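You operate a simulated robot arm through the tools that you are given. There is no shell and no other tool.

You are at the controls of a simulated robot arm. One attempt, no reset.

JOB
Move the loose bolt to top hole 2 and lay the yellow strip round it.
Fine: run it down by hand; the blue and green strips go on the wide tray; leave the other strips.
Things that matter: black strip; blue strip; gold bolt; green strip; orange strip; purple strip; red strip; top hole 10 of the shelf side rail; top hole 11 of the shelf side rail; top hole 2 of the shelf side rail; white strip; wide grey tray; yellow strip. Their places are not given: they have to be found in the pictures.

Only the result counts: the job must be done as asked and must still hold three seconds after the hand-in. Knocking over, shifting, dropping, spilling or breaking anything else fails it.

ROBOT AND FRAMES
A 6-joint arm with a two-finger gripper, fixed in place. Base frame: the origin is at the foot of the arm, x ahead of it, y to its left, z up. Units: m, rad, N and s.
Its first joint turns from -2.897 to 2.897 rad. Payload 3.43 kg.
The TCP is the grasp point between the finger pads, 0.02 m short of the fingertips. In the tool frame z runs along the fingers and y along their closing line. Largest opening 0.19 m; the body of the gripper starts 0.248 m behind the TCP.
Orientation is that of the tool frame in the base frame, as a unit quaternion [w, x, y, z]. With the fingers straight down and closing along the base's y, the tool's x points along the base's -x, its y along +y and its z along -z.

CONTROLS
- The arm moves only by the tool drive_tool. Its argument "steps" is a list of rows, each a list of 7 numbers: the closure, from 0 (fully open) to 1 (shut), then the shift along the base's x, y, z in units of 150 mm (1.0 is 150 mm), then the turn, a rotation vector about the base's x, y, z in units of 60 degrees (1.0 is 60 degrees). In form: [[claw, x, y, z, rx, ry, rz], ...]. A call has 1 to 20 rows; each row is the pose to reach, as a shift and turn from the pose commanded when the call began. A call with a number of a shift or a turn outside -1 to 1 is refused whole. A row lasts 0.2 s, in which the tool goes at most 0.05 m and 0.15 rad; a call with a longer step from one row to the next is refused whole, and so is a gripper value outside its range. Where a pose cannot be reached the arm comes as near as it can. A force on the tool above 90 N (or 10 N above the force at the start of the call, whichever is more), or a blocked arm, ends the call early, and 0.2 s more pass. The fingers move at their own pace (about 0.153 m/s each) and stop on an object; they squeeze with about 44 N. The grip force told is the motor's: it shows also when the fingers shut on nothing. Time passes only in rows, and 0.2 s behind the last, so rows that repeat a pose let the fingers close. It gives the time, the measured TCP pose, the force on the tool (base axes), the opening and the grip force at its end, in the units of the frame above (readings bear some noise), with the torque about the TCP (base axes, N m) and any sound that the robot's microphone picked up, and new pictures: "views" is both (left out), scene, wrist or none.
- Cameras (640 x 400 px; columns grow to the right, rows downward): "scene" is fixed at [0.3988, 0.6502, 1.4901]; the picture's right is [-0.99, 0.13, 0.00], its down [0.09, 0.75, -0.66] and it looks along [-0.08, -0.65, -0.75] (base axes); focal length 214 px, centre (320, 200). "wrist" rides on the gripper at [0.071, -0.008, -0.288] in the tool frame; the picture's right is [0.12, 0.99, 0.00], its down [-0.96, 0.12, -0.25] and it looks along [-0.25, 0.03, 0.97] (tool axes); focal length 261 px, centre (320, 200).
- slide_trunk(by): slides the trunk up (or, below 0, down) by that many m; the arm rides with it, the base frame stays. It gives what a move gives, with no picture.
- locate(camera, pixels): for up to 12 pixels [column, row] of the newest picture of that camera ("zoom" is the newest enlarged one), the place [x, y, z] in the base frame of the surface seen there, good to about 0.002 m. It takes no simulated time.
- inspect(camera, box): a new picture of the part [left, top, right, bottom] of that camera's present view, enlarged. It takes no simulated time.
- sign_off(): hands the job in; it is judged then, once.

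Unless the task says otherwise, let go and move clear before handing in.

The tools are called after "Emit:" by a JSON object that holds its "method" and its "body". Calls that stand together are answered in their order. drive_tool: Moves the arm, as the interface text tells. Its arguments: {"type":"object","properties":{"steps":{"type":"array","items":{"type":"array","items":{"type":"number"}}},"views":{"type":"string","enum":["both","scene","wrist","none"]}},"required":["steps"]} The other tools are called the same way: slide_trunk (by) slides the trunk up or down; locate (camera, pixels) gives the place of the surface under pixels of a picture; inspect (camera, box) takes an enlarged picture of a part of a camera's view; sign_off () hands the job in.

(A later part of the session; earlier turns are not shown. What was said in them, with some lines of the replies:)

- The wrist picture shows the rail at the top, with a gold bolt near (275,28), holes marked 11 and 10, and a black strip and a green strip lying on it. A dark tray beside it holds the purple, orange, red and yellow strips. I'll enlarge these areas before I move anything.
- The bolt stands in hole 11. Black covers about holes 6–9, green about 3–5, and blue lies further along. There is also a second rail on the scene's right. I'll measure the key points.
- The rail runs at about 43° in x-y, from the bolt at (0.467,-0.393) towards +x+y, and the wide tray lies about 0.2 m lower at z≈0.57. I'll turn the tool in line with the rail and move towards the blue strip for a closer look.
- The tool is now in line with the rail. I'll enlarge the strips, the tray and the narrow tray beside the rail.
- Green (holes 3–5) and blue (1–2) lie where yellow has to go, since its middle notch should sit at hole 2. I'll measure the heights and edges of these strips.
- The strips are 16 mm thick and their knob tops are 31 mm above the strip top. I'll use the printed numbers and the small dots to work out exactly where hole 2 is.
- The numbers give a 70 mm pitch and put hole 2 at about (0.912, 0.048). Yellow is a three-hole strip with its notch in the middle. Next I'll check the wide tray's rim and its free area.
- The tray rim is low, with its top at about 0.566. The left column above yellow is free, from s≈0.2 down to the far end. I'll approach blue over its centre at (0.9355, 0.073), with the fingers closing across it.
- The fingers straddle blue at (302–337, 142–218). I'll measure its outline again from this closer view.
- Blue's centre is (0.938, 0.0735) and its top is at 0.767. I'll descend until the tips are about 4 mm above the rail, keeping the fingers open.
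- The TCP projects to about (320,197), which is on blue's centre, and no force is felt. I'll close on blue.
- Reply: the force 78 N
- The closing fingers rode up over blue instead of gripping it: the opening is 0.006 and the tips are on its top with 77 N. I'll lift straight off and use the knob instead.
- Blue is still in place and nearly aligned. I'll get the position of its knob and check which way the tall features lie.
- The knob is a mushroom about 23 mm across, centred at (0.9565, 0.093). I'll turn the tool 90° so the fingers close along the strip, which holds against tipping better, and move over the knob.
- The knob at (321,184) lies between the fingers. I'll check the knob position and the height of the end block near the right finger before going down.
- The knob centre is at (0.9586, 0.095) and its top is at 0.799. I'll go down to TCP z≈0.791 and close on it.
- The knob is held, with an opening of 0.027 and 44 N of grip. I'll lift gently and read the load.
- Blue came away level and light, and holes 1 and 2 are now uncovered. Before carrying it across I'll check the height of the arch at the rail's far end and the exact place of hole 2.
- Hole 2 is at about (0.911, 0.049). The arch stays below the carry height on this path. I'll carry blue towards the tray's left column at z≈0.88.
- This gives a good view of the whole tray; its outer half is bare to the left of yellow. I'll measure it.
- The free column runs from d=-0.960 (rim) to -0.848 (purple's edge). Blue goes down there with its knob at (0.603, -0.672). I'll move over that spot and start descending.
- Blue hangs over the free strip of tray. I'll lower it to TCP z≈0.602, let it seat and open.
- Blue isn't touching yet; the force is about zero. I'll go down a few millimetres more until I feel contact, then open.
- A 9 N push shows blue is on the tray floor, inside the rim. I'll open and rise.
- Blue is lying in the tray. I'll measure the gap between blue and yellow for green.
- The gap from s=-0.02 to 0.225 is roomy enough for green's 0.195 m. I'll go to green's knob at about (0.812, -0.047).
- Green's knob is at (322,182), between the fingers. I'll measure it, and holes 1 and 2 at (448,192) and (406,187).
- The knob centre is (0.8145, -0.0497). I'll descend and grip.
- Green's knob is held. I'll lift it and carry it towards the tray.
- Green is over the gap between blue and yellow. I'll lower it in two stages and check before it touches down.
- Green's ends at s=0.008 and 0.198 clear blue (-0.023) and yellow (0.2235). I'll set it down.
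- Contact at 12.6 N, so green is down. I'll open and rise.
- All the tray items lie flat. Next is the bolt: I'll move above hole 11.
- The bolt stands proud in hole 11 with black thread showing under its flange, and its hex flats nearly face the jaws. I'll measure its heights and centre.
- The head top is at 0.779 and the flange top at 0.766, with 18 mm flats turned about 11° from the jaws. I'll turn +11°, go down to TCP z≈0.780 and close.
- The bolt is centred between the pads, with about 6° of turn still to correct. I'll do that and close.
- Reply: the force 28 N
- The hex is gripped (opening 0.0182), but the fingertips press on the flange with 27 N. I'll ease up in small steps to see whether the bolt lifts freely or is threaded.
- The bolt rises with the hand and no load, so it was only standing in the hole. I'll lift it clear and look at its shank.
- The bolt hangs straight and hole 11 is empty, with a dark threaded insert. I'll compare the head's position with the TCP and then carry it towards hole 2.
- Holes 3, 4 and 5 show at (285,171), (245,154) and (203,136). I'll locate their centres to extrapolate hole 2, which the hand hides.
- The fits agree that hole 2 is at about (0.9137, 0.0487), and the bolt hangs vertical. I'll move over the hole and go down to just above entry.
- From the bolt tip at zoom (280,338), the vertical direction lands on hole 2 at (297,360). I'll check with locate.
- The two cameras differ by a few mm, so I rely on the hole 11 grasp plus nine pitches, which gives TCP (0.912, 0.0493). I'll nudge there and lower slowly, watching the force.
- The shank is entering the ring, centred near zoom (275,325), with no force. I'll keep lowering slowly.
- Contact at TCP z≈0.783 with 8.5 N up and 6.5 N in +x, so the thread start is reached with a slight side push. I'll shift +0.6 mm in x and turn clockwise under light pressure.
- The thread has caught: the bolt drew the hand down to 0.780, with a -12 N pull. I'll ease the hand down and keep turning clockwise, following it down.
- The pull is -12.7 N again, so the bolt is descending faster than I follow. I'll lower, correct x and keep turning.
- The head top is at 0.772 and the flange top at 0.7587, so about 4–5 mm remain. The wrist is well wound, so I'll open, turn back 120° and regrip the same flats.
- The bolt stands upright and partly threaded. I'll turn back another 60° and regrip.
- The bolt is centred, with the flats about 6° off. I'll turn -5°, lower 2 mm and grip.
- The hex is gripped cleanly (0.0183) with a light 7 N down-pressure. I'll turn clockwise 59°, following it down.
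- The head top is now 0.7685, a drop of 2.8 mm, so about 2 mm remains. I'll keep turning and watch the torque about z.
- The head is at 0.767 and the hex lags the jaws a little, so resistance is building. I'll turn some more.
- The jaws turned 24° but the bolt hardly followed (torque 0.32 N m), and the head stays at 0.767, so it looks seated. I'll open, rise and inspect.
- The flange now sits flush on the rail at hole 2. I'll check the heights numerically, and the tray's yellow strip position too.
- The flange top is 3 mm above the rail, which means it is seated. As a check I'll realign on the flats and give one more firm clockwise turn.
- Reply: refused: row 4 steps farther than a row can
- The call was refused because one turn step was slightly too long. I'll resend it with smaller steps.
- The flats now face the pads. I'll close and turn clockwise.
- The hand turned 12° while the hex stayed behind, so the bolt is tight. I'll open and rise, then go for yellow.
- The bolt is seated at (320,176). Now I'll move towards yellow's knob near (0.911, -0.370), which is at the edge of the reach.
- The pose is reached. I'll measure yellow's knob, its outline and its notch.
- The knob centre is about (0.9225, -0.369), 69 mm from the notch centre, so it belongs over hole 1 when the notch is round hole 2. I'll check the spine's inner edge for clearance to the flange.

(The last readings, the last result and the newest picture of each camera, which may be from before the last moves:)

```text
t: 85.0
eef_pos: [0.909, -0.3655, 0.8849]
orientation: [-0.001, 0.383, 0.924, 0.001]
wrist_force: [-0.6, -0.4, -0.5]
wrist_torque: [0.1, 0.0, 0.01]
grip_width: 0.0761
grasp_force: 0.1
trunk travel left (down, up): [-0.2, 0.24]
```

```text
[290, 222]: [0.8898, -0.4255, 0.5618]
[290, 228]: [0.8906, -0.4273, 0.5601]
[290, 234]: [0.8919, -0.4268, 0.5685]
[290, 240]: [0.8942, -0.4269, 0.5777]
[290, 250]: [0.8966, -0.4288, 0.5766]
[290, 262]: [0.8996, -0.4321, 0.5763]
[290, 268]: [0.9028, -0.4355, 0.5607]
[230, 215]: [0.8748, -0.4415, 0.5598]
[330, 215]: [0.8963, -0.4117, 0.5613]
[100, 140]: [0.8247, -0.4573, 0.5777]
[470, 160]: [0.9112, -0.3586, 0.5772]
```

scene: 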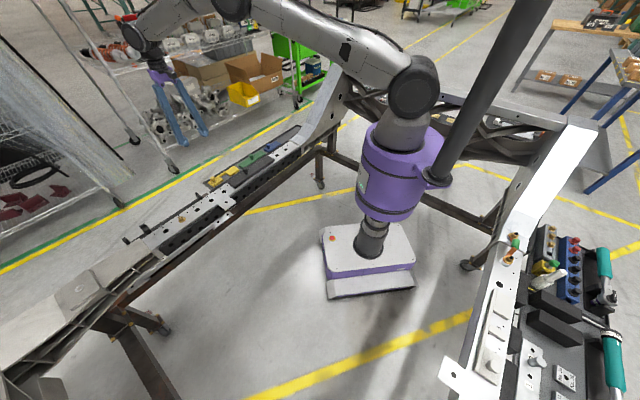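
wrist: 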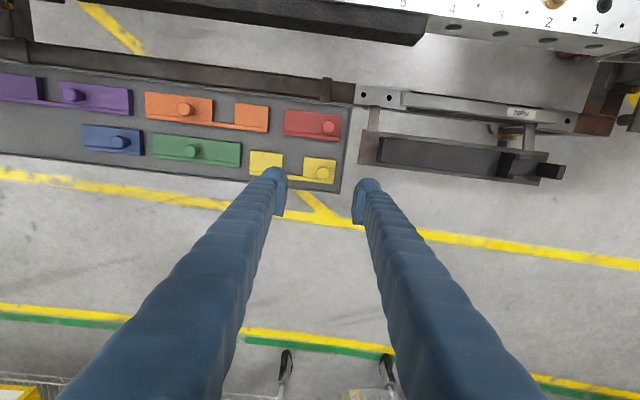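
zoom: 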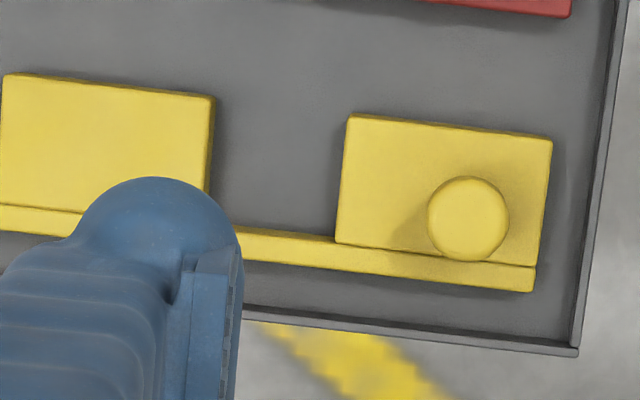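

The clearance from spine to flange is only about 1.5 mm, so the placement has to be accurate. First I'll see whether the knob, at r≈0.99 m, can be reached lower down.

Emit:
{"method": "drive_tool", "body": {"steps": [[0.6, 0.09, -0.023, -0.2, 0, 0, 0], [0.6, 0.09, -0.023, -0.5, 0, 0, 0], [0.6, 0.09, -0.023, -0.8, 0, 0, 0], [0.6, 0.09, -0.023, -1, 0, 0, 0], [0.6, 0.09, -0.023, -1, 0, 0, 0]], "views": "wrist"}}

```text
t: 86.2
eef_pos: [0.9218, -0.3713, 0.7346]
orientation: [0.001, 0.382, 0.924, 0.001]
wrist_force: [-0.1, -0.2, 0.3]
wrist_torque: [0.03, -0.01, 0.03]
grip_width: 0.0761
grasp_force: 0.2
trunk travel left (down, up): [-0.2, 0.24]
```

wrist: 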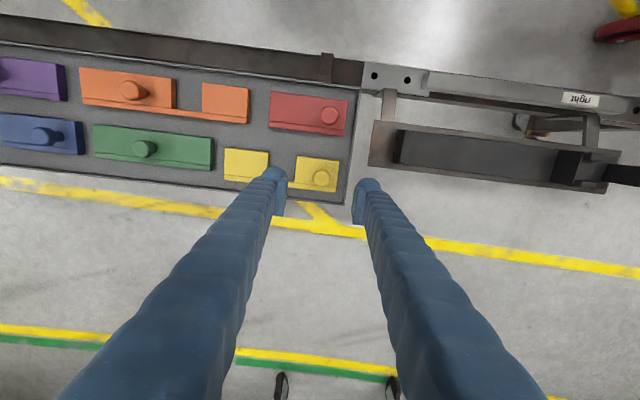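

Emit:
{"method": "drive_tool", "body": {"steps": [[0.6, 0, 0, -0.25, 0, 0, 0], [0.6, 0, 0, -0.45, 0, 0, 0], [0.6, 0, 0, -0.5, 0, 0, 0], [0.6, 0, 0, -0.5, 0, 0, 0]], "views": "wrist"}}

Emit:
{"method": "inspect", "body": {"camera": "wrist", "box": [240, 120, 400, 220]}}

Emit:
{"method": "locate", "body": {"camera": "zoom", "pixels": [[320, 200], [460, 150], [480, 120]]}}

```text
t: 87.2
eef_pos: [0.9207, -0.3713, 0.6601]
orientation: [0.0, 0.383, 0.924, 0.0]
wrist_force: [-0.8, -0.6, 1.0]
wrist_torque: [0.0, -0.03, 0.02]
grip_width: 0.0759
grasp_force: 0.1
trunk travel left (down, up): [-0.2, 0.24]
```

wrist: 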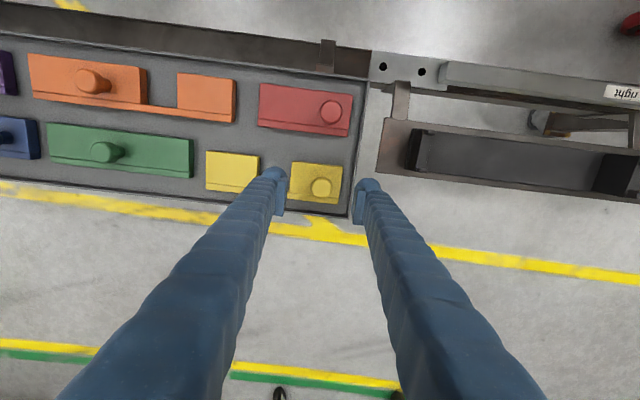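

```text
4.00 times, centred on (320, 170) of wrist
```

zoom: 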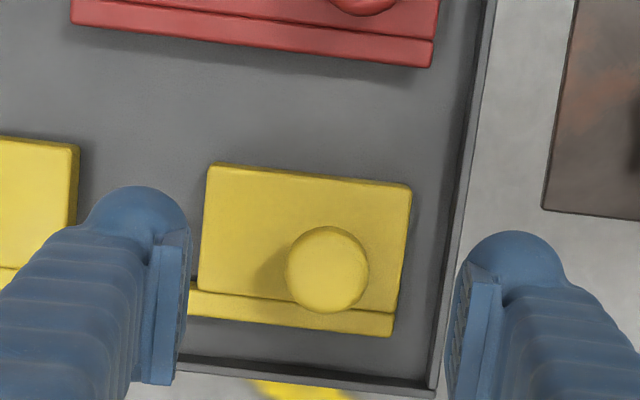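

```text
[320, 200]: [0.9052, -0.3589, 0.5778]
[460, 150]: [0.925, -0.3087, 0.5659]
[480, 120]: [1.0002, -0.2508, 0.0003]
```

The pose still tracks at r≈0.993. I'll take the final knob measurement.

Emit:
{"method": "locate", "body": {"camera": "zoom", "pixels": [[327, 270], [290, 270], [364, 270], [327, 230], [327, 308], [214, 166], [410, 188], [392, 335], [190, 308]]}}

```text
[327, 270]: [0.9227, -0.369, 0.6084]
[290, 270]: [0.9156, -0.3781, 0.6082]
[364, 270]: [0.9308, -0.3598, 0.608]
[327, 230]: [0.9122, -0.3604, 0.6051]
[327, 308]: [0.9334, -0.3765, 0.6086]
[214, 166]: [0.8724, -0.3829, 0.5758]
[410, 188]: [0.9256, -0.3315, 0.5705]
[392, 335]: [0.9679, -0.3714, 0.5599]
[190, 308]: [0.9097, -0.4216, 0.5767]
```

The knob is at (0.923, -0.369). I'll descend to TCP z≈0.601 and grip.

Emit:
{"method": "drive_tool", "body": {"steps": [[0.65, 0.012, 0.013, -0.15, 0, 0, 0], [0.65, 0.012, 0.013, -0.3, 0, 0, 0], [0.65, 0.012, 0.013, -0.37, 0, 0, 0], [0.65, 0.012, 0.013, -0.395, 0, 0, 0], [0.65, 0.012, 0.013, -0.395, 0, 0, 0]], "views": "wrist"}}

Emit:
{"method": "inspect", "body": {"camera": "wrist", "box": [240, 140, 400, 240]}}

```text
t: 88.4
eef_pos: [0.9236, -0.3695, 0.6012]
orientation: [0.001, 0.382, 0.924, 0.0]
wrist_force: [-0.2, -0.5, 0.4]
wrist_torque: [-0.01, 0.01, 0.0]
grip_width: 0.0666
grasp_force: 0.1
trunk travel left (down, up): [-0.2, 0.24]
```

wrist: 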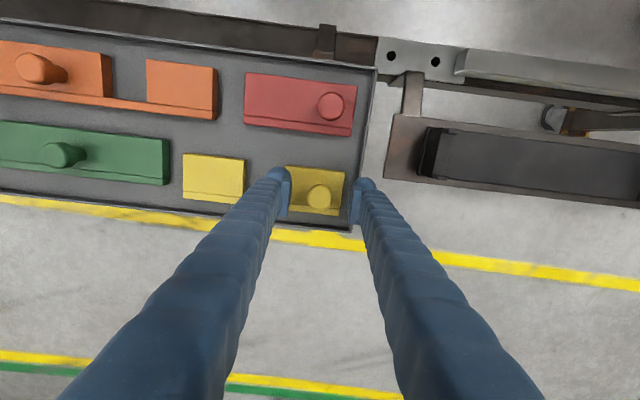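

```text
4.00 times, centred on (320, 190) of wrist
```

zoom: 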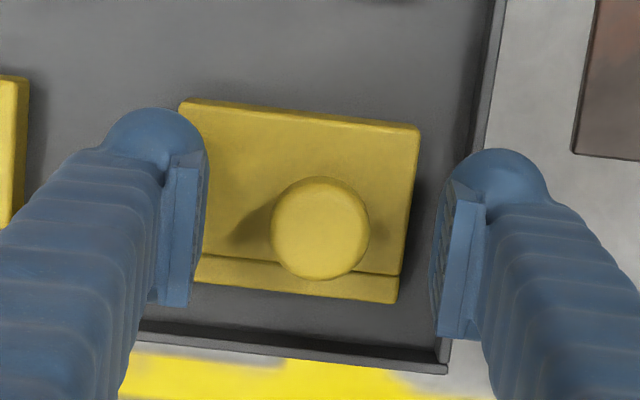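

The knob is centred between the pads and the tips are above the strip. I'll close and lift a little.

Emit:
{"method": "drive_tool", "body": {"steps": [[0.8, 0, 0, 0, 0, 0, 0], [1, 0, 0, 0, 0, 0, 0], [1, 0, 0, 0, 0, 0, 0], [1, 0, 0, 0, 0, 0, 0], [1, 0, 0, 0.03, 0, 0, 0], [1, 0, 0, 0.1, 0, 0, 0], [1, 0, 0, 0.2, 0, 0, 0], [1, 0, 0, 0.2, 0, 0, 0]], "views": "wrist"}}

Emit:
{"method": "inspect", "body": {"camera": "wrist", "box": [160, 120, 400, 260]}}

```text
t: 90.2
eef_pos: [0.9234, -0.3688, 0.6311]
orientation: [0.0, 0.382, 0.924, 0.0]
wrist_force: [-0.7, -0.2, -1.4]
wrist_torque: [0.05, -0.08, 0.02]
grip_width: 0.0269
grasp_force: 44.4
trunk travel left (down, up): [-0.2, 0.24]
```

wrist: 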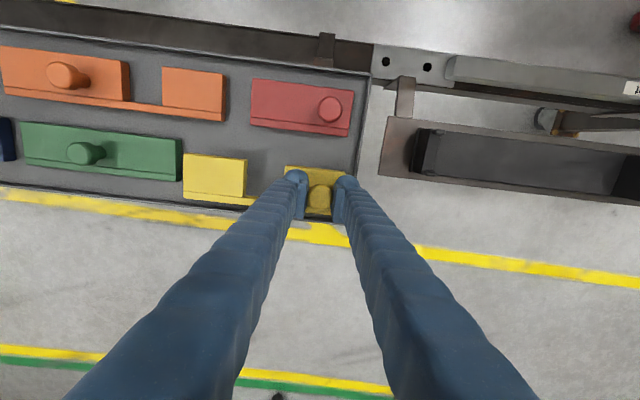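

```text
2.67 times, centred on (280, 190) of wrist
```

zoom: 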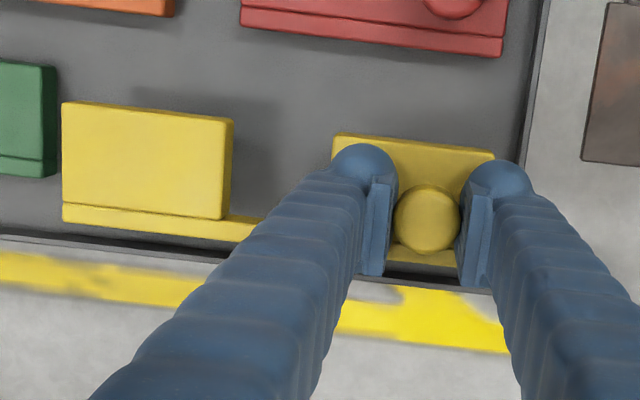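

Yellow lifts level with a load of about 1.4 N. I'll raise it to carry height.

Emit:
{"method": "drive_tool", "body": {"steps": [[1, 0, 0, 0.25, 0, 0, 0], [1, 0, 0, 0.5, 0, 0, 0], [1, 0, 0, 0.75, 0, 0, 0], [1, 0, 0, 1, 0, 0, 0]], "views": "none"}}

Emit:
{"method": "drive_tool", "body": {"steps": [[1, 0, 0, 0.25, 0, 0, 0], [1, 0, 0, 0.5, 0, 0, 0], [1, 0, 0, 0.65, 0, 0, 0], [1, 0, 0, 0.65, 0, 0, 0]], "views": "both"}}

Emit:
{"method": "locate", "body": {"camera": "wrist", "pixels": [[190, 168], [235, 175], [190, 190], [325, 172], [320, 195], [215, 180]]}}

```text
t: 91.2
eef_pos: [0.9238, -0.369, 0.7822]
orientation: [0.0, 0.383, 0.924, -0.001]
wrist_force: [-0.7, 0.8, -2.2]
wrist_torque: [0.04, -0.14, 0.01]
grip_width: 0.027
grasp_force: 44.2
trunk travel left (down, up): [-0.2, 0.24]
```

```text
t: 92.2
eef_pos: [0.9244, -0.3705, 0.8784]
orientation: [-0.002, 0.382, 0.924, 0.001]
wrist_force: [-0.2, 0.6, -0.8]
wrist_torque: [0.07, -0.09, 0.01]
grip_width: 0.0271
grasp_force: 43.9
trunk travel left (down, up): [-0.2, 0.24]
```

scene: 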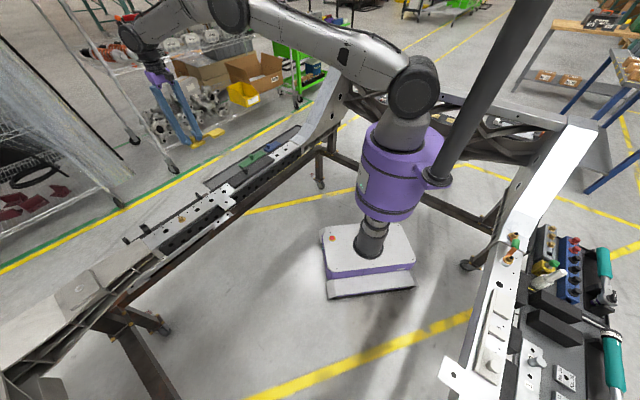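
wrist: 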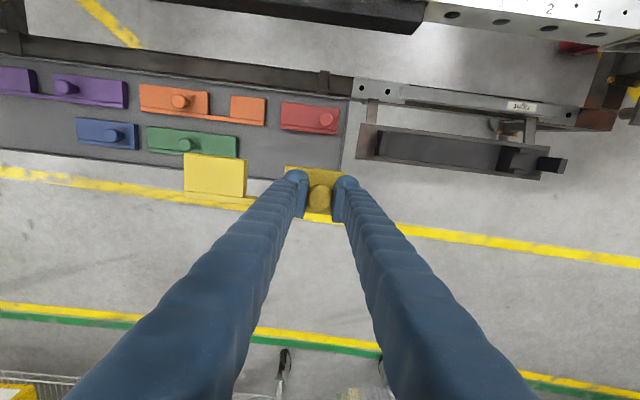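

```text
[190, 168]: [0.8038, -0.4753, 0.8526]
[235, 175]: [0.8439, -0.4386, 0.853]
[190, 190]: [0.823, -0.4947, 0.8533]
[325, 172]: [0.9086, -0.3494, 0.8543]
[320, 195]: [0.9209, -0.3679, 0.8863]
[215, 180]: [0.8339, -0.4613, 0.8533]
```

Yellow hangs level (0.853–0.854 along its length). I'll carry it over the rail towards hole 1 for the knob.

Emit:
{"method": "drive_tool", "body": {"steps": [[1, 0, 0.26, 0, 0, 0, 0], [1, 0.03, 0.52, 0, 0, 0, 0], [1, 0.05, 0.776, 0, 0, 0, 0]], "views": "none"}}

Emit:
{"method": "drive_tool", "body": {"steps": [[1, 0.02, 0.26, 0, 0, 0, 0], [1, 0.04, 0.52, 0, 0, 0, 0], [1, 0.065, 0.776, 0, 0, 0, 0]], "views": "none"}}

Emit:
{"method": "drive_tool", "body": {"steps": [[1, 0.02, 0.26, 0, 0, 0, 0], [1, 0.04, 0.52, 0, 0, 0, 0], [1, 0.065, 0.776, 0, 0, 0, 0]], "views": "none"}}

Emit:
{"method": "drive_tool", "body": {"steps": [[1, 0.03, 0.26, 0, 0, 0, 0], [1, 0.05, 0.52, 0, 0, 0, 0], [1, 0.082, 0.785, 0, 0, 0, 0], [1, 0.082, 0.785, 0, 0, 0, 0]], "views": "both"}}

Emit:
{"method": "inspect", "body": {"camera": "wrist", "box": [160, 110, 400, 250]}}

Emit:
{"method": "inspect", "body": {"camera": "scene", "box": [130, 170, 250, 250]}}

```text
t: 93.0
eef_pos: [0.9288, -0.2506, 0.8787]
orientation: [-0.001, 0.383, 0.924, 0.001]
wrist_force: [-0.2, 0.1, -2.2]
wrist_torque: [0.09, -0.06, 0.0]
grip_width: 0.0268
grasp_force: 43.9
trunk travel left (down, up): [-0.2, 0.24]
```

```text
t: 93.8
eef_pos: [0.9407, -0.134, 0.8801]
orientation: [0.0, 0.383, 0.924, 0.0]
wrist_force: [-0.2, 0.4, -1.0]
wrist_torque: [0.04, -0.03, 0.01]
grip_width: 0.0255
grasp_force: 43.5
trunk travel left (down, up): [-0.2, 0.24]
```

```text
t: 94.6
eef_pos: [0.9503, -0.0223, 0.8794]
orientation: [-0.001, 0.382, 0.924, 0.0]
wrist_force: [0.3, 0.4, -1.4]
wrist_torque: [0.07, -0.06, -0.04]
grip_width: 0.0255
grasp_force: 43.7
trunk travel left (down, up): [-0.2, 0.24]
```

```text
t: 95.6
eef_pos: [0.9629, 0.0994, 0.8797]
orientation: [-0.001, 0.383, 0.924, 0.0]
wrist_force: [0.5, 0.8, -1.9]
wrist_torque: [-0.02, -0.08, -0.01]
grip_width: 0.0253
grasp_force: 44.0
trunk travel left (down, up): [-0.2, 0.24]
```

scene: 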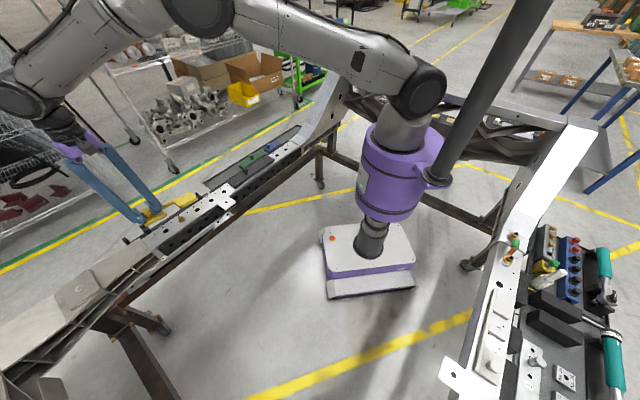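
wrist: 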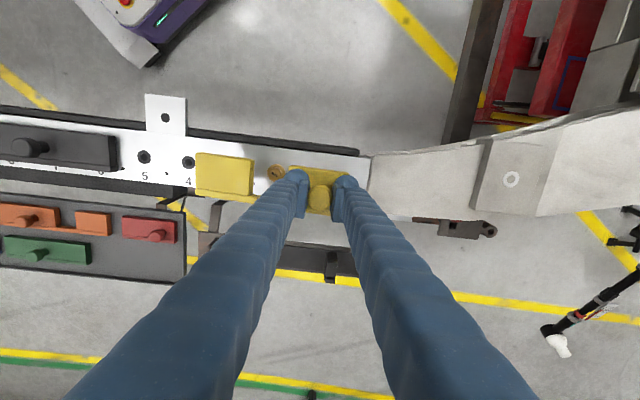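

```text
2.67 times, centred on (280, 180) of wrist
```

zoom: 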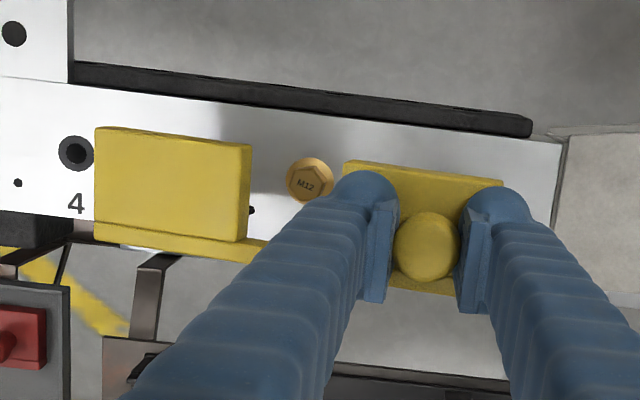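

```text
5.00 times, centred on (190, 210) of scene
```

zoom: 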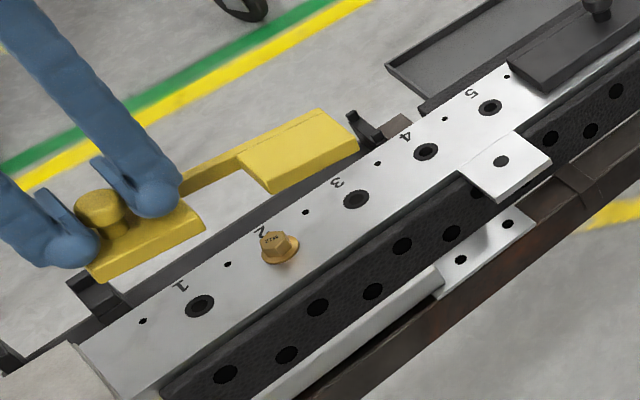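

Notch and bolt line up roughly. I'll measure the strip's orientation and its offset from the bolt before lowering.

Emit:
{"method": "inspect", "body": {"camera": "wrist", "box": [180, 130, 360, 230]}}

Emit:
{"method": "locate", "body": {"camera": "wrist", "pixels": [[197, 155], [251, 162], [197, 195], [249, 196], [291, 168], [347, 175], [276, 173], [276, 169], [270, 172], [282, 173]]}}

```text
3.56 times, centred on (270, 180) of wrist
```

zoom: 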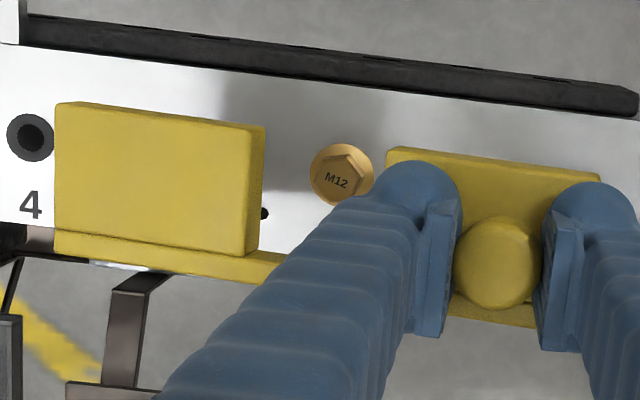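

```text
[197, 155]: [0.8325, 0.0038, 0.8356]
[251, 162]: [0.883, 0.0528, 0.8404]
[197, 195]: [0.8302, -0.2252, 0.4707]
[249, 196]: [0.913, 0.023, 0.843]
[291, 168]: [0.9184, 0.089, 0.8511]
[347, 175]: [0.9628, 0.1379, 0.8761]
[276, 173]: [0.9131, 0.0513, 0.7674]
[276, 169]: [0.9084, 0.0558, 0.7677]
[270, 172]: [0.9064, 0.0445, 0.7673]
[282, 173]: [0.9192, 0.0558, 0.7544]
```

Yellow has drooped about 7° in the grip: its far end is at 0.836 and its near end at 0.851. I'll tilt the tool 7.3° about the cross axis to level the strip, then measure again.

Emit:
{"method": "drive_tool", "body": {"steps": [[1, 0, 0, 0, -0.03, 0.03, 0], [1, 0, 0, 0, -0.06, 0.06, 0], [1, 0, 0, 0, -0.086, 0.086, 0], [1, 0, 0, 0, -0.086, 0.086, 0]], "views": "wrist"}}

Emit:
{"method": "inspect", "body": {"camera": "wrist", "box": [180, 130, 360, 230]}}

```text
t: 96.6
eef_pos: [0.9638, 0.0979, 0.8779]
orientation: [-0.025, 0.382, 0.922, -0.06]
wrist_force: [-0.2, 0.5, -2.7]
wrist_torque: [0.06, -0.03, 0.01]
grip_width: 0.025
grasp_force: 43.8
trunk travel left (down, up): [-0.2, 0.24]
```

wrist: 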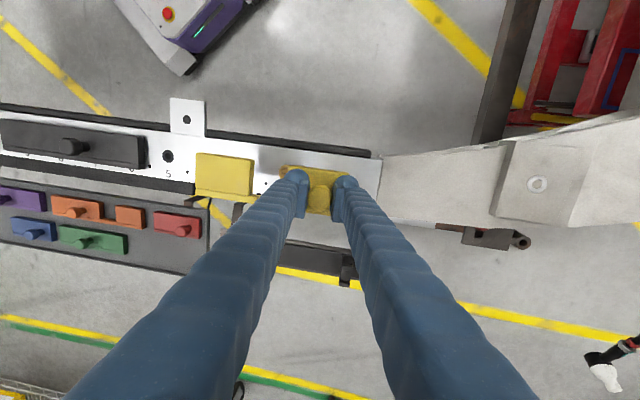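

```text
3.56 times, centred on (270, 180) of wrist
```

zoom: 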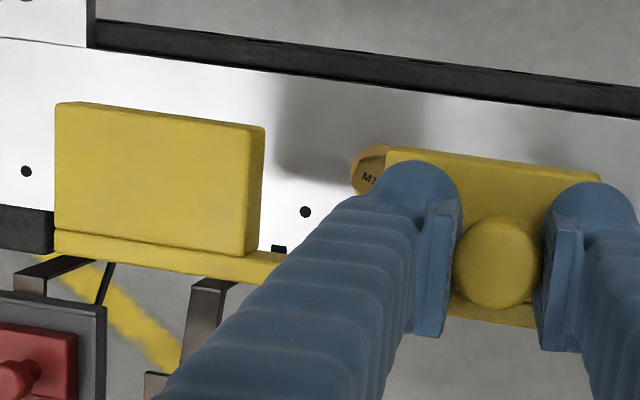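

Emit:
{"method": "locate", "body": {"camera": "zoom", "pixels": [[62, 110], [250, 130], [62, 220], [245, 245], [393, 155], [590, 180], [150, 170], [470, 190], [60, 240], [275, 262]]}}

Emit:
{"method": "inspect", "body": {"camera": "scene", "box": [130, 180, 230, 240]}}

```text
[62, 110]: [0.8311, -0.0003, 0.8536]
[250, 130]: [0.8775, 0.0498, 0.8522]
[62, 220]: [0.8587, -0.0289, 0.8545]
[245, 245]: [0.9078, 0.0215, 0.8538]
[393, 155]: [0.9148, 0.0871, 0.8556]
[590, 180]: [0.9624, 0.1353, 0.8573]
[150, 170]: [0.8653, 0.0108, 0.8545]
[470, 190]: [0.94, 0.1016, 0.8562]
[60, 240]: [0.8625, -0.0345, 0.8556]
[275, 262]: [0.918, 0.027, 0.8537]
```

```text
6.40 times, centred on (180, 210) of scene
```

zoom: 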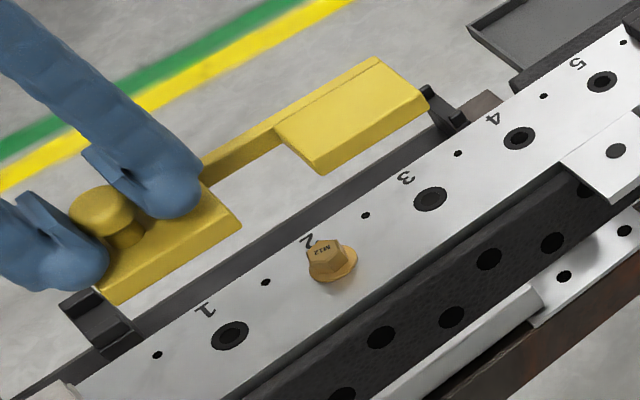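

The strip is level again, with the notch centred at s≈0.682 against the bolt's 0.680. I'll nudge about -2.5 mm in d, trim 0.6° of yaw and come down to just above the bolt head.

Emit:
{"method": "drive_tool", "body": {"steps": [[1, 0.007, -0.017, 0, 0, 0, -0.01], [1, 0.007, -0.017, -0.1, 0, 0, -0.01], [1, 0.007, -0.017, -0.2, 0, 0, -0.01], [1, 0.007, -0.017, -0.3, 0, 0, -0.01], [1, 0.007, -0.017, -0.36, 0, 0, -0.01], [1, 0.007, -0.017, -0.36, 0, 0, -0.01]], "views": "wrist"}}

Emit:
{"method": "inspect", "body": {"camera": "wrist", "box": [180, 130, 360, 230]}}

Emit:
{"method": "locate", "body": {"camera": "zoom", "pixels": [[62, 110], [250, 130], [60, 240], [245, 245], [393, 155], [590, 180]]}}

Emit:
{"method": "inspect", "body": {"camera": "scene", "box": [140, 180, 220, 240]}}

```text
t: 98.0
eef_pos: [0.9645, 0.096, 0.824]
orientation: [-0.025, 0.387, 0.92, -0.059]
wrist_force: [-0.5, -0.1, -0.9]
wrist_torque: [0.07, -0.05, 0.02]
grip_width: 0.0254
grasp_force: 44.1
trunk travel left (down, up): [-0.2, 0.24]
```

wrist: 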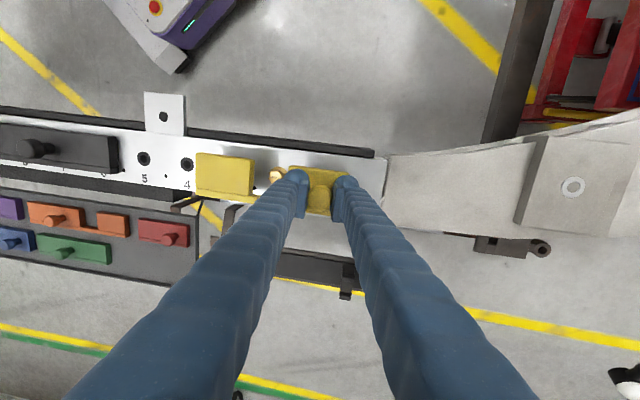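

```text
3.56 times, centred on (270, 180) of wrist
```

zoom: 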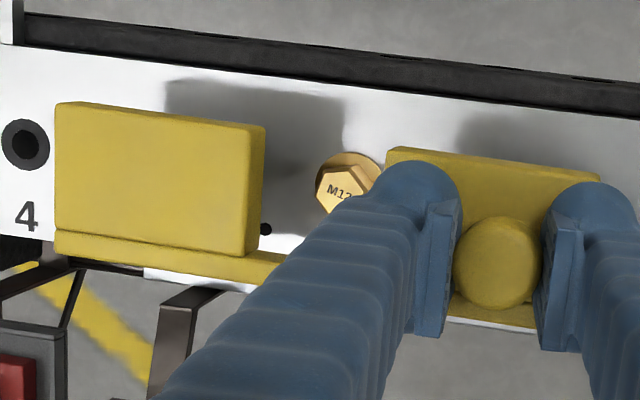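

```text
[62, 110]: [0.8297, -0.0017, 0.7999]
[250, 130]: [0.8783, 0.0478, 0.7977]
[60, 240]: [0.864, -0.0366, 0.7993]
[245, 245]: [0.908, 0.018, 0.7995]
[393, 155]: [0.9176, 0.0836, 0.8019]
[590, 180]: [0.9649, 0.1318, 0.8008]
```

```text
6.67 times, centred on (180, 210) of scene
```

zoom: 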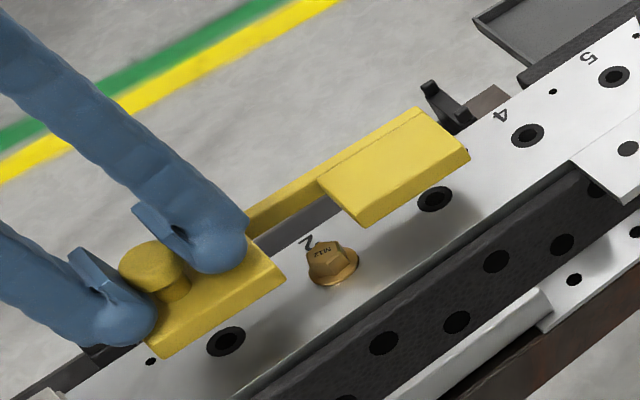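

The inner edge is parallel at d≈-0.588 (centre -0.612) and the notch centre at s≈0.681 is over the bolt. I'll lower to just above the rail.

Emit:
{"method": "drive_tool", "body": {"steps": [[1, 0, 0, -0.06, 0, 0, 0], [1, 0, 0, -0.12, 0, 0, 0], [1, 0, 0, -0.17, 0, 0, 0], [1, 0, 0, -0.19, 0, 0, 0], [1, 0, 0, -0.19, 0, 0, 0]], "views": "wrist"}}

Emit:
{"method": "inspect", "body": {"camera": "scene", "box": [150, 185, 220, 235]}}

Emit:
{"method": "inspect", "body": {"camera": "wrist", "box": [180, 130, 360, 230]}}

Emit:
{"method": "locate", "body": {"camera": "zoom", "pixels": [[62, 110], [250, 130], [60, 240], [245, 245], [393, 155], [590, 180]]}}

```text
t: 99.2
eef_pos: [0.9633, 0.0965, 0.795]
orientation: [-0.024, 0.387, 0.92, -0.058]
wrist_force: [-0.1, -0.1, -1.5]
wrist_torque: [0.08, -0.11, -0.03]
grip_width: 0.0254
grasp_force: 43.5
trunk travel left (down, up): [-0.2, 0.24]
```

wrist: 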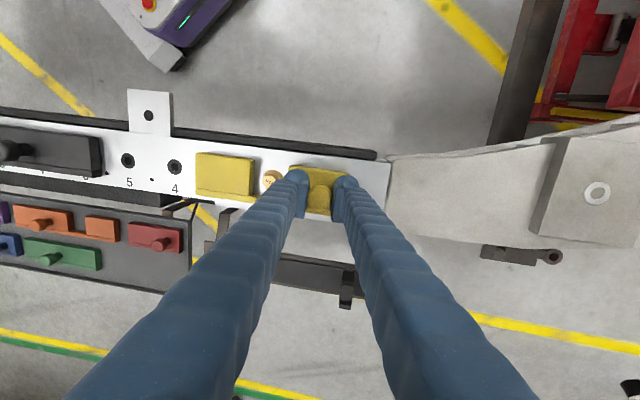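

```text
8.00 times, centred on (185, 210) of scene
```

zoom: 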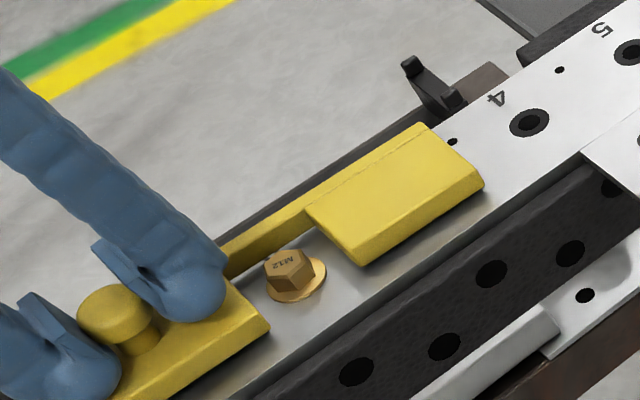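

```text
3.56 times, centred on (270, 180) of wrist
```

zoom: 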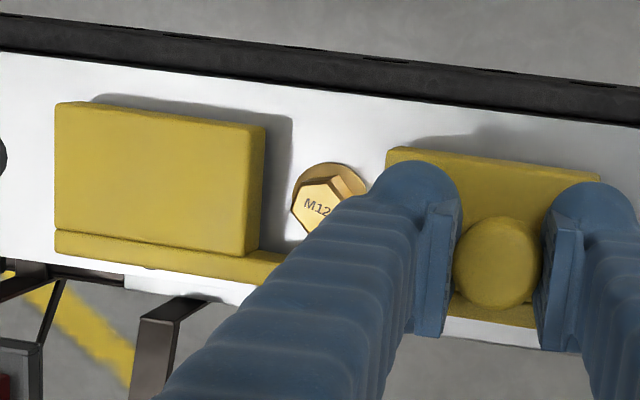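

```text
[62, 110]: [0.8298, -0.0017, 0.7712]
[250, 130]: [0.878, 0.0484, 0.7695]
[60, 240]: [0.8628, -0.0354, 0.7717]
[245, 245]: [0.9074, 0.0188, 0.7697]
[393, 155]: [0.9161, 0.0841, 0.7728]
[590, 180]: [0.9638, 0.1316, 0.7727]
```

The notch now straddles the bolt and the strip is about 4–5 mm above the rail. I'll lower it to contact.

Emit:
{"method": "drive_tool", "body": {"steps": [[1, 0, 0, -0.01, 0, 0, 0], [1, 0, 0, -0.02, 0, 0, 0], [1, 0, 0, -0.03, 0, 0, 0], [1, 0, 0, -0.036, 0, 0, 0], [1, 0, 0, -0.036, 0, 0, 0]], "views": "wrist"}}

Emit:
{"method": "inspect", "body": {"camera": "wrist", "box": [180, 130, 360, 230]}}

Emit:
{"method": "locate", "body": {"camera": "zoom", "pixels": [[62, 110], [250, 130], [60, 240], [245, 245], [393, 155], [590, 180]]}}

Emit:
{"method": "inspect", "body": {"camera": "scene", "box": [150, 185, 220, 235]}}

```text
t: 100.4
eef_pos: [0.9632, 0.0952, 0.79]
orientation: [-0.025, 0.387, 0.92, -0.059]
wrist_force: [0.7, -0.4, -0.5]
wrist_torque: [-0.12, 0.07, 0.09]
grip_width: 0.0251
grasp_force: 43.8
trunk travel left (down, up): [-0.2, 0.24]
```

wrist: 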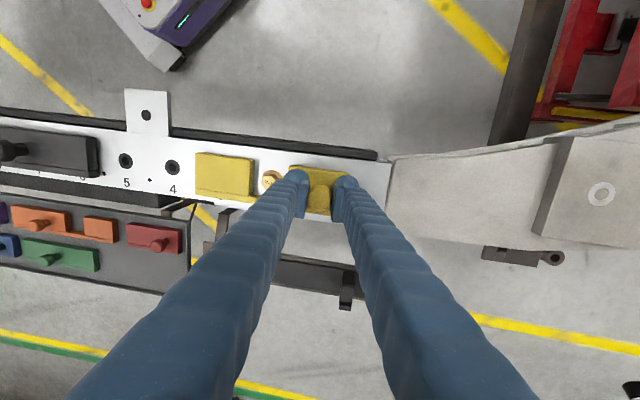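

```text
3.56 times, centred on (270, 180) of wrist
```

zoom: 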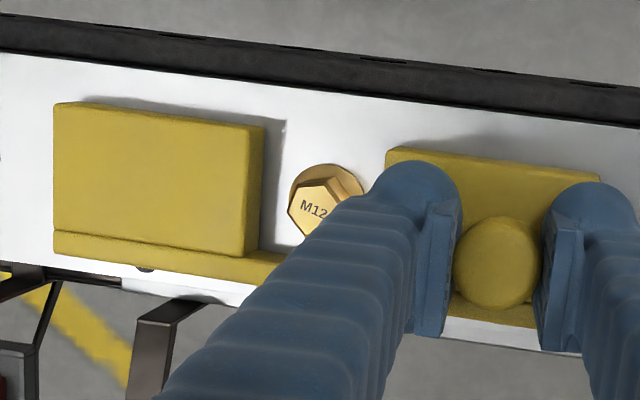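

```text
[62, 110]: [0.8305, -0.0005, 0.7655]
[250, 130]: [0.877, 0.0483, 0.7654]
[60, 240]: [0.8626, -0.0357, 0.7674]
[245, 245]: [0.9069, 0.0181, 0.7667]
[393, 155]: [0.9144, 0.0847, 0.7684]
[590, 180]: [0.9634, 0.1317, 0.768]
```

```text
8.00 times, centred on (185, 210) of scene
```

zoom: 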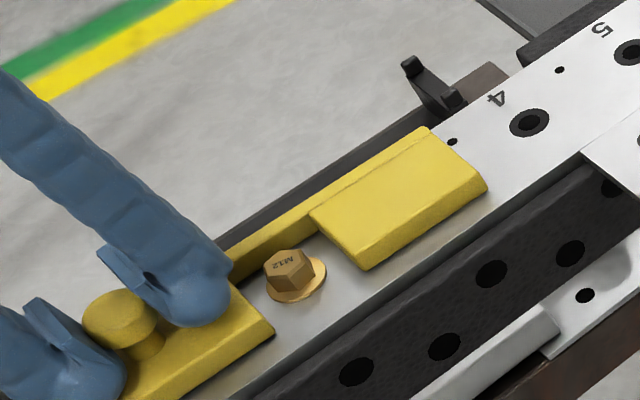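

The far end is down (0.7655) and the near end about 1–2 mm up. I'll press 1.5 mm more and read the force.

Emit:
{"method": "drive_tool", "body": {"steps": [[1, 0, 0, -0.006, 0, 0, 0], [1, 0, 0, -0.013, 0, 0, 0], [1, 0, 0, -0.013, 0, 0, 0]], "views": "none"}}

```text
t: 101.2
eef_pos: [0.9634, 0.0949, 0.7889]
orientation: [-0.025, 0.386, 0.92, -0.059]
wrist_force: [-1.2, 1.1, 5.7]
wrist_torque: [0.06, -0.04, -0.06]
grip_width: 0.0252
grasp_force: 44.0
trunk travel left (down, up): [-0.2, 0.24]
```

Contact at 5.7 N. I'll open while rising a little, because the tilted finger would otherwise press on the strip end, then clear off.

Emit:
{"method": "drive_tool", "body": {"steps": [[0.84, 0, 0, 0.015, 0, 0, 0], [0.76, 0, 0, 0.03, 0, 0, 0], [0.7, 0, 0, 0.04, 0, 0, 0], [0.7, 0, 0, 0.1, 0, 0, 0], [0.7, 0, 0, 0.25, 0, 0, 0], [0.7, 0, 0, 0.45, 0, 0, 0], [0.7, 0, 0, 0.6, 0, 0, 0], [0.7, 0, 0, 0.6, 0.086, -0.086, 0], [0.7, 0, 0, 0.6, 0.086, -0.086, 0]], "views": "both"}}

Emit:
{"method": "inspect", "body": {"camera": "wrist", "box": [180, 120, 380, 240]}}

Emit:
{"method": "inspect", "body": {"camera": "scene", "box": [150, 185, 220, 235]}}

```text
t: 103.2
eef_pos: [0.9636, 0.095, 0.8771]
orientation: [-0.001, 0.387, 0.922, 0.0]
wrist_force: [-0.6, -1.1, 0.1]
wrist_torque: [0.19, -0.07, -0.01]
grip_width: 0.057
grasp_force: 0.2
trunk travel left (down, up): [-0.2, 0.24]
```

scene: 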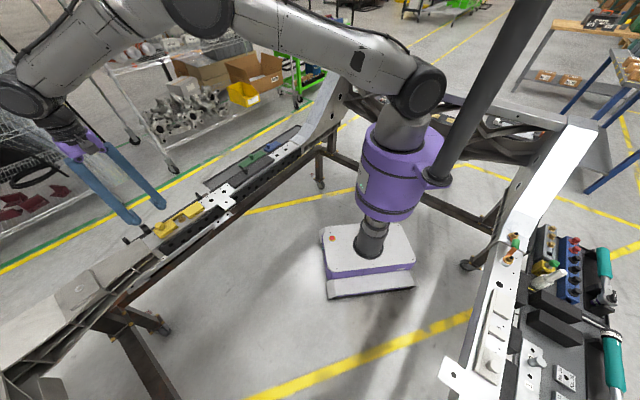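
wrist: 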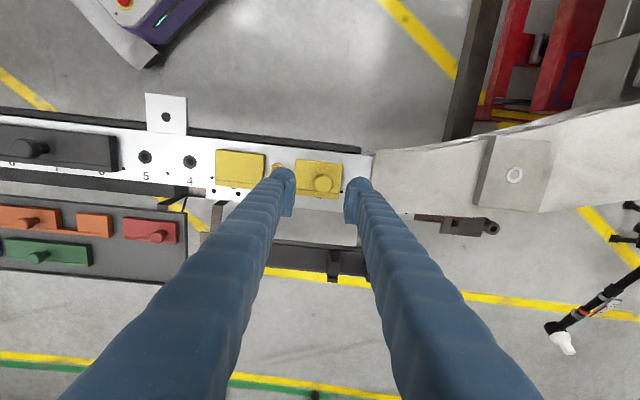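

```text
3.20 times, centred on (280, 180) of wrist
```

zoom: 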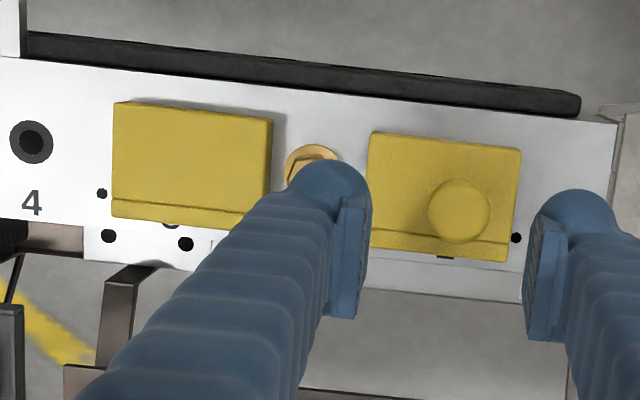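

```text
8.00 times, centred on (185, 210) of scene
```

zoom: 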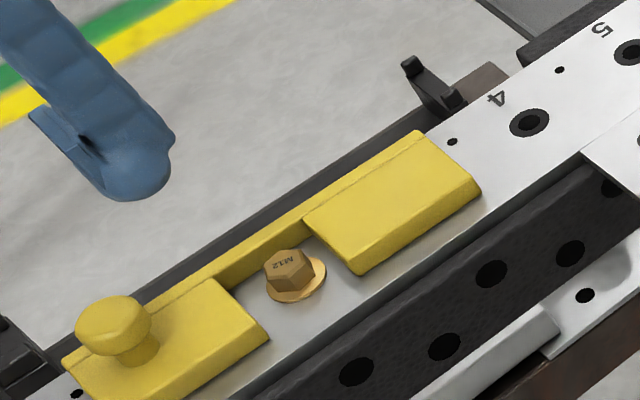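

Yellow lies flat with the bolt in its notch. I'll move the hand aside for a clear view to check.

Emit:
{"method": "drive_tool", "body": {"steps": [[0.6, -0.2, -0.2, 0.1, 0, 0, 0], [0.6, -0.4, -0.4, 0.2, 0, 0, 0], [0.6, -0.6, -0.6, 0.3, 0, 0, 0], [0.6, -0.8, -0.8, 0.4, 0, 0, 0], [0.6, -0.95, -0.95, 0.4, 0, 0, 0], [0.6, -0.95, -0.95, 0.4, 0, 0, 0]], "views": "both"}}

Emit:
{"method": "inspect", "body": {"camera": "wrist", "box": [350, 130, 510, 230]}}

```text
t: 104.6
eef_pos: [0.8242, -0.0483, 0.9367]
orientation: [0.0, 0.388, 0.922, 0.0]
wrist_force: [0.1, 0.2, 0.9]
wrist_torque: [0.06, 0.02, 0.02]
grip_width: 0.076
grasp_force: 0.1
trunk travel left (down, up): [-0.2, 0.24]
```

scene: 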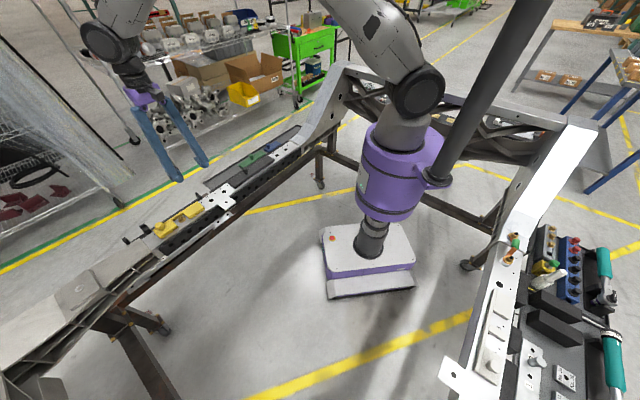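
wrist: 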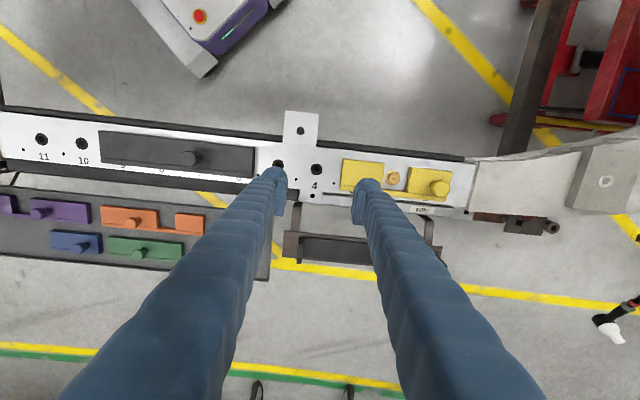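

```text
4.00 times, centred on (430, 180) of wrist
```

zoom: 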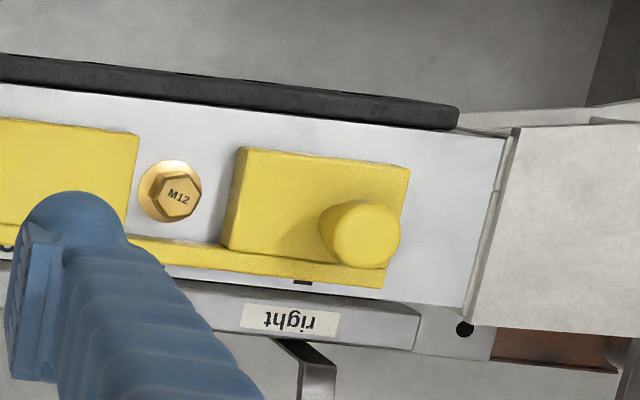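

The bolt flange is clear of the spine. I'll measure the final strip position against the bolt and the rail edge.

Emit:
{"method": "locate", "body": {"camera": "zoom", "pixels": [[137, 137], [240, 150], [405, 168], [383, 280], [300, 272], [170, 258], [173, 194], [173, 224], [173, 236], [173, 246], [290, 300], [420, 200]]}}

Emit:
{"method": "inspect", "body": {"camera": "scene", "box": [145, 190, 235, 245]}}

```text
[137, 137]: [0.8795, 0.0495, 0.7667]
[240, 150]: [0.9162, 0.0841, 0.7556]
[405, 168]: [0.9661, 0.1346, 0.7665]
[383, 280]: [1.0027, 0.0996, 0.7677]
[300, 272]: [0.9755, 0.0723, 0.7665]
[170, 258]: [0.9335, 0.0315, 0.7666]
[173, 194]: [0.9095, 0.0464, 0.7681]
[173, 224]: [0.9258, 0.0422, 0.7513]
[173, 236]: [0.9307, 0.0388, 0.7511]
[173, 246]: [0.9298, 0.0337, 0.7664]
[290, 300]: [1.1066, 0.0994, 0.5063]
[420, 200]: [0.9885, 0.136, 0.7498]
```

```text
7.11 times, centred on (190, 218) of scene
```

zoom: 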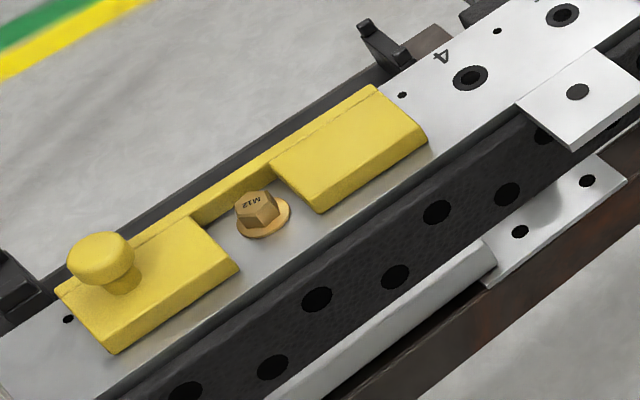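

Yellow lies flat (z≈0.7666 all along), with its notch centred within about 2 mm of the bolt. Blue and green lie in the wide tray, and black, purple, orange and red are where they were. I'll raise the hand clear for a last look.

Emit:
{"method": "drive_tool", "body": {"steps": [[0.6, -0.1, 0, 0.3, 0, 0, 0], [0.6, -0.2, 0, 0.6, 0, 0, 0], [0.6, -0.3, 0, 0.9, 0, 0, 0], [0.6, -0.3, 0, 0.9, 0, 0, 0]], "views": "both"}}

Emit:
{"method": "inspect", "body": {"camera": "scene", "box": [130, 110, 330, 250]}}

```text
t: 105.6
eef_pos: [0.7772, -0.0468, 1.0719]
orientation: [-0.002, 0.387, 0.922, -0.001]
wrist_force: [0.2, -0.6, 0.5]
wrist_torque: [0.0, -0.01, -0.02]
grip_width: 0.076
grasp_force: 0.1
trunk travel left (down, up): [-0.2, 0.24]
```

scene: 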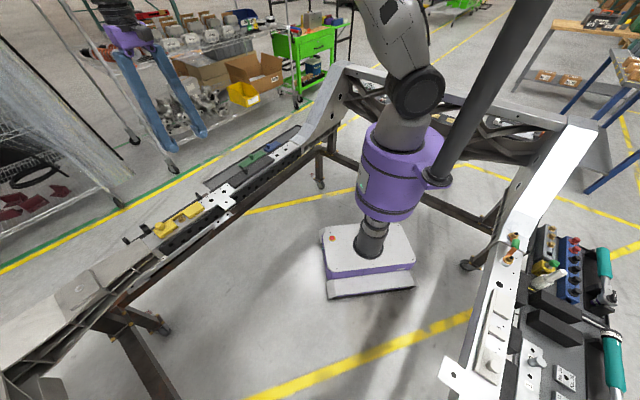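
wrist: 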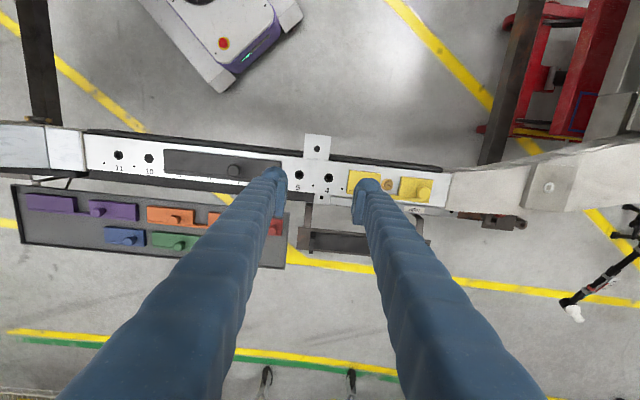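

```text
2.86 times, centred on (230, 180) of scene
```

zoom: 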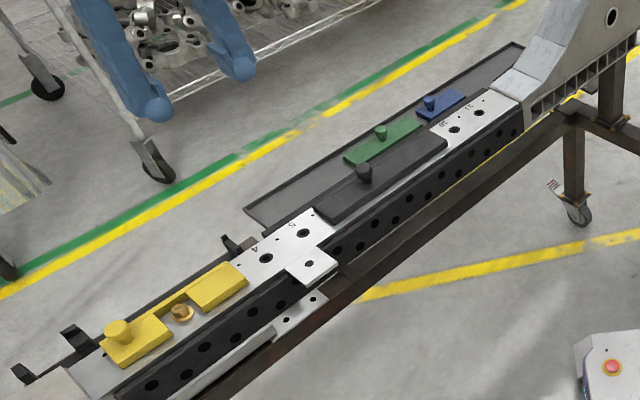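

The last pictures show the bolt seated in hole 2 inside yellow's notch, blue and green flat in the wide tray, and the other strips untouched. The hand is clear and empty, so I'm handing in.

Emit:
{"method": "sign_off", "body": {}}

```text
The job is handed in.
```

The job is handed in. The gold bolt is in top hole 2 of the shelf side rail with the yellow strip round it; I haven't been told how it was judged.

- **Bolt:** I lifted it out of hole 11, where it was only standing loose, and ran it down in hole 2 with the gripper. The flange sits flush on the rail, and on a last check turn the bolt did not follow the hand.
- **Yellow strip:** It lies flat over holes 1–3 with its notch centred within about 2 mm of the bolt. By my measurements the flange clears the strip, but only by a couple of millimetres.
- **Blue and green strips:** Both lie flat in the wide grey tray.
- **Other strips:** I left the black, purple, orange, red and white strips where they were.

My first try at blue, gripping its body, failed: the fingers slid up over it and pressed on its top with about 77 N. It stayed on the rail and shifted only a few millimetres. I used the knobs for every strip after that.
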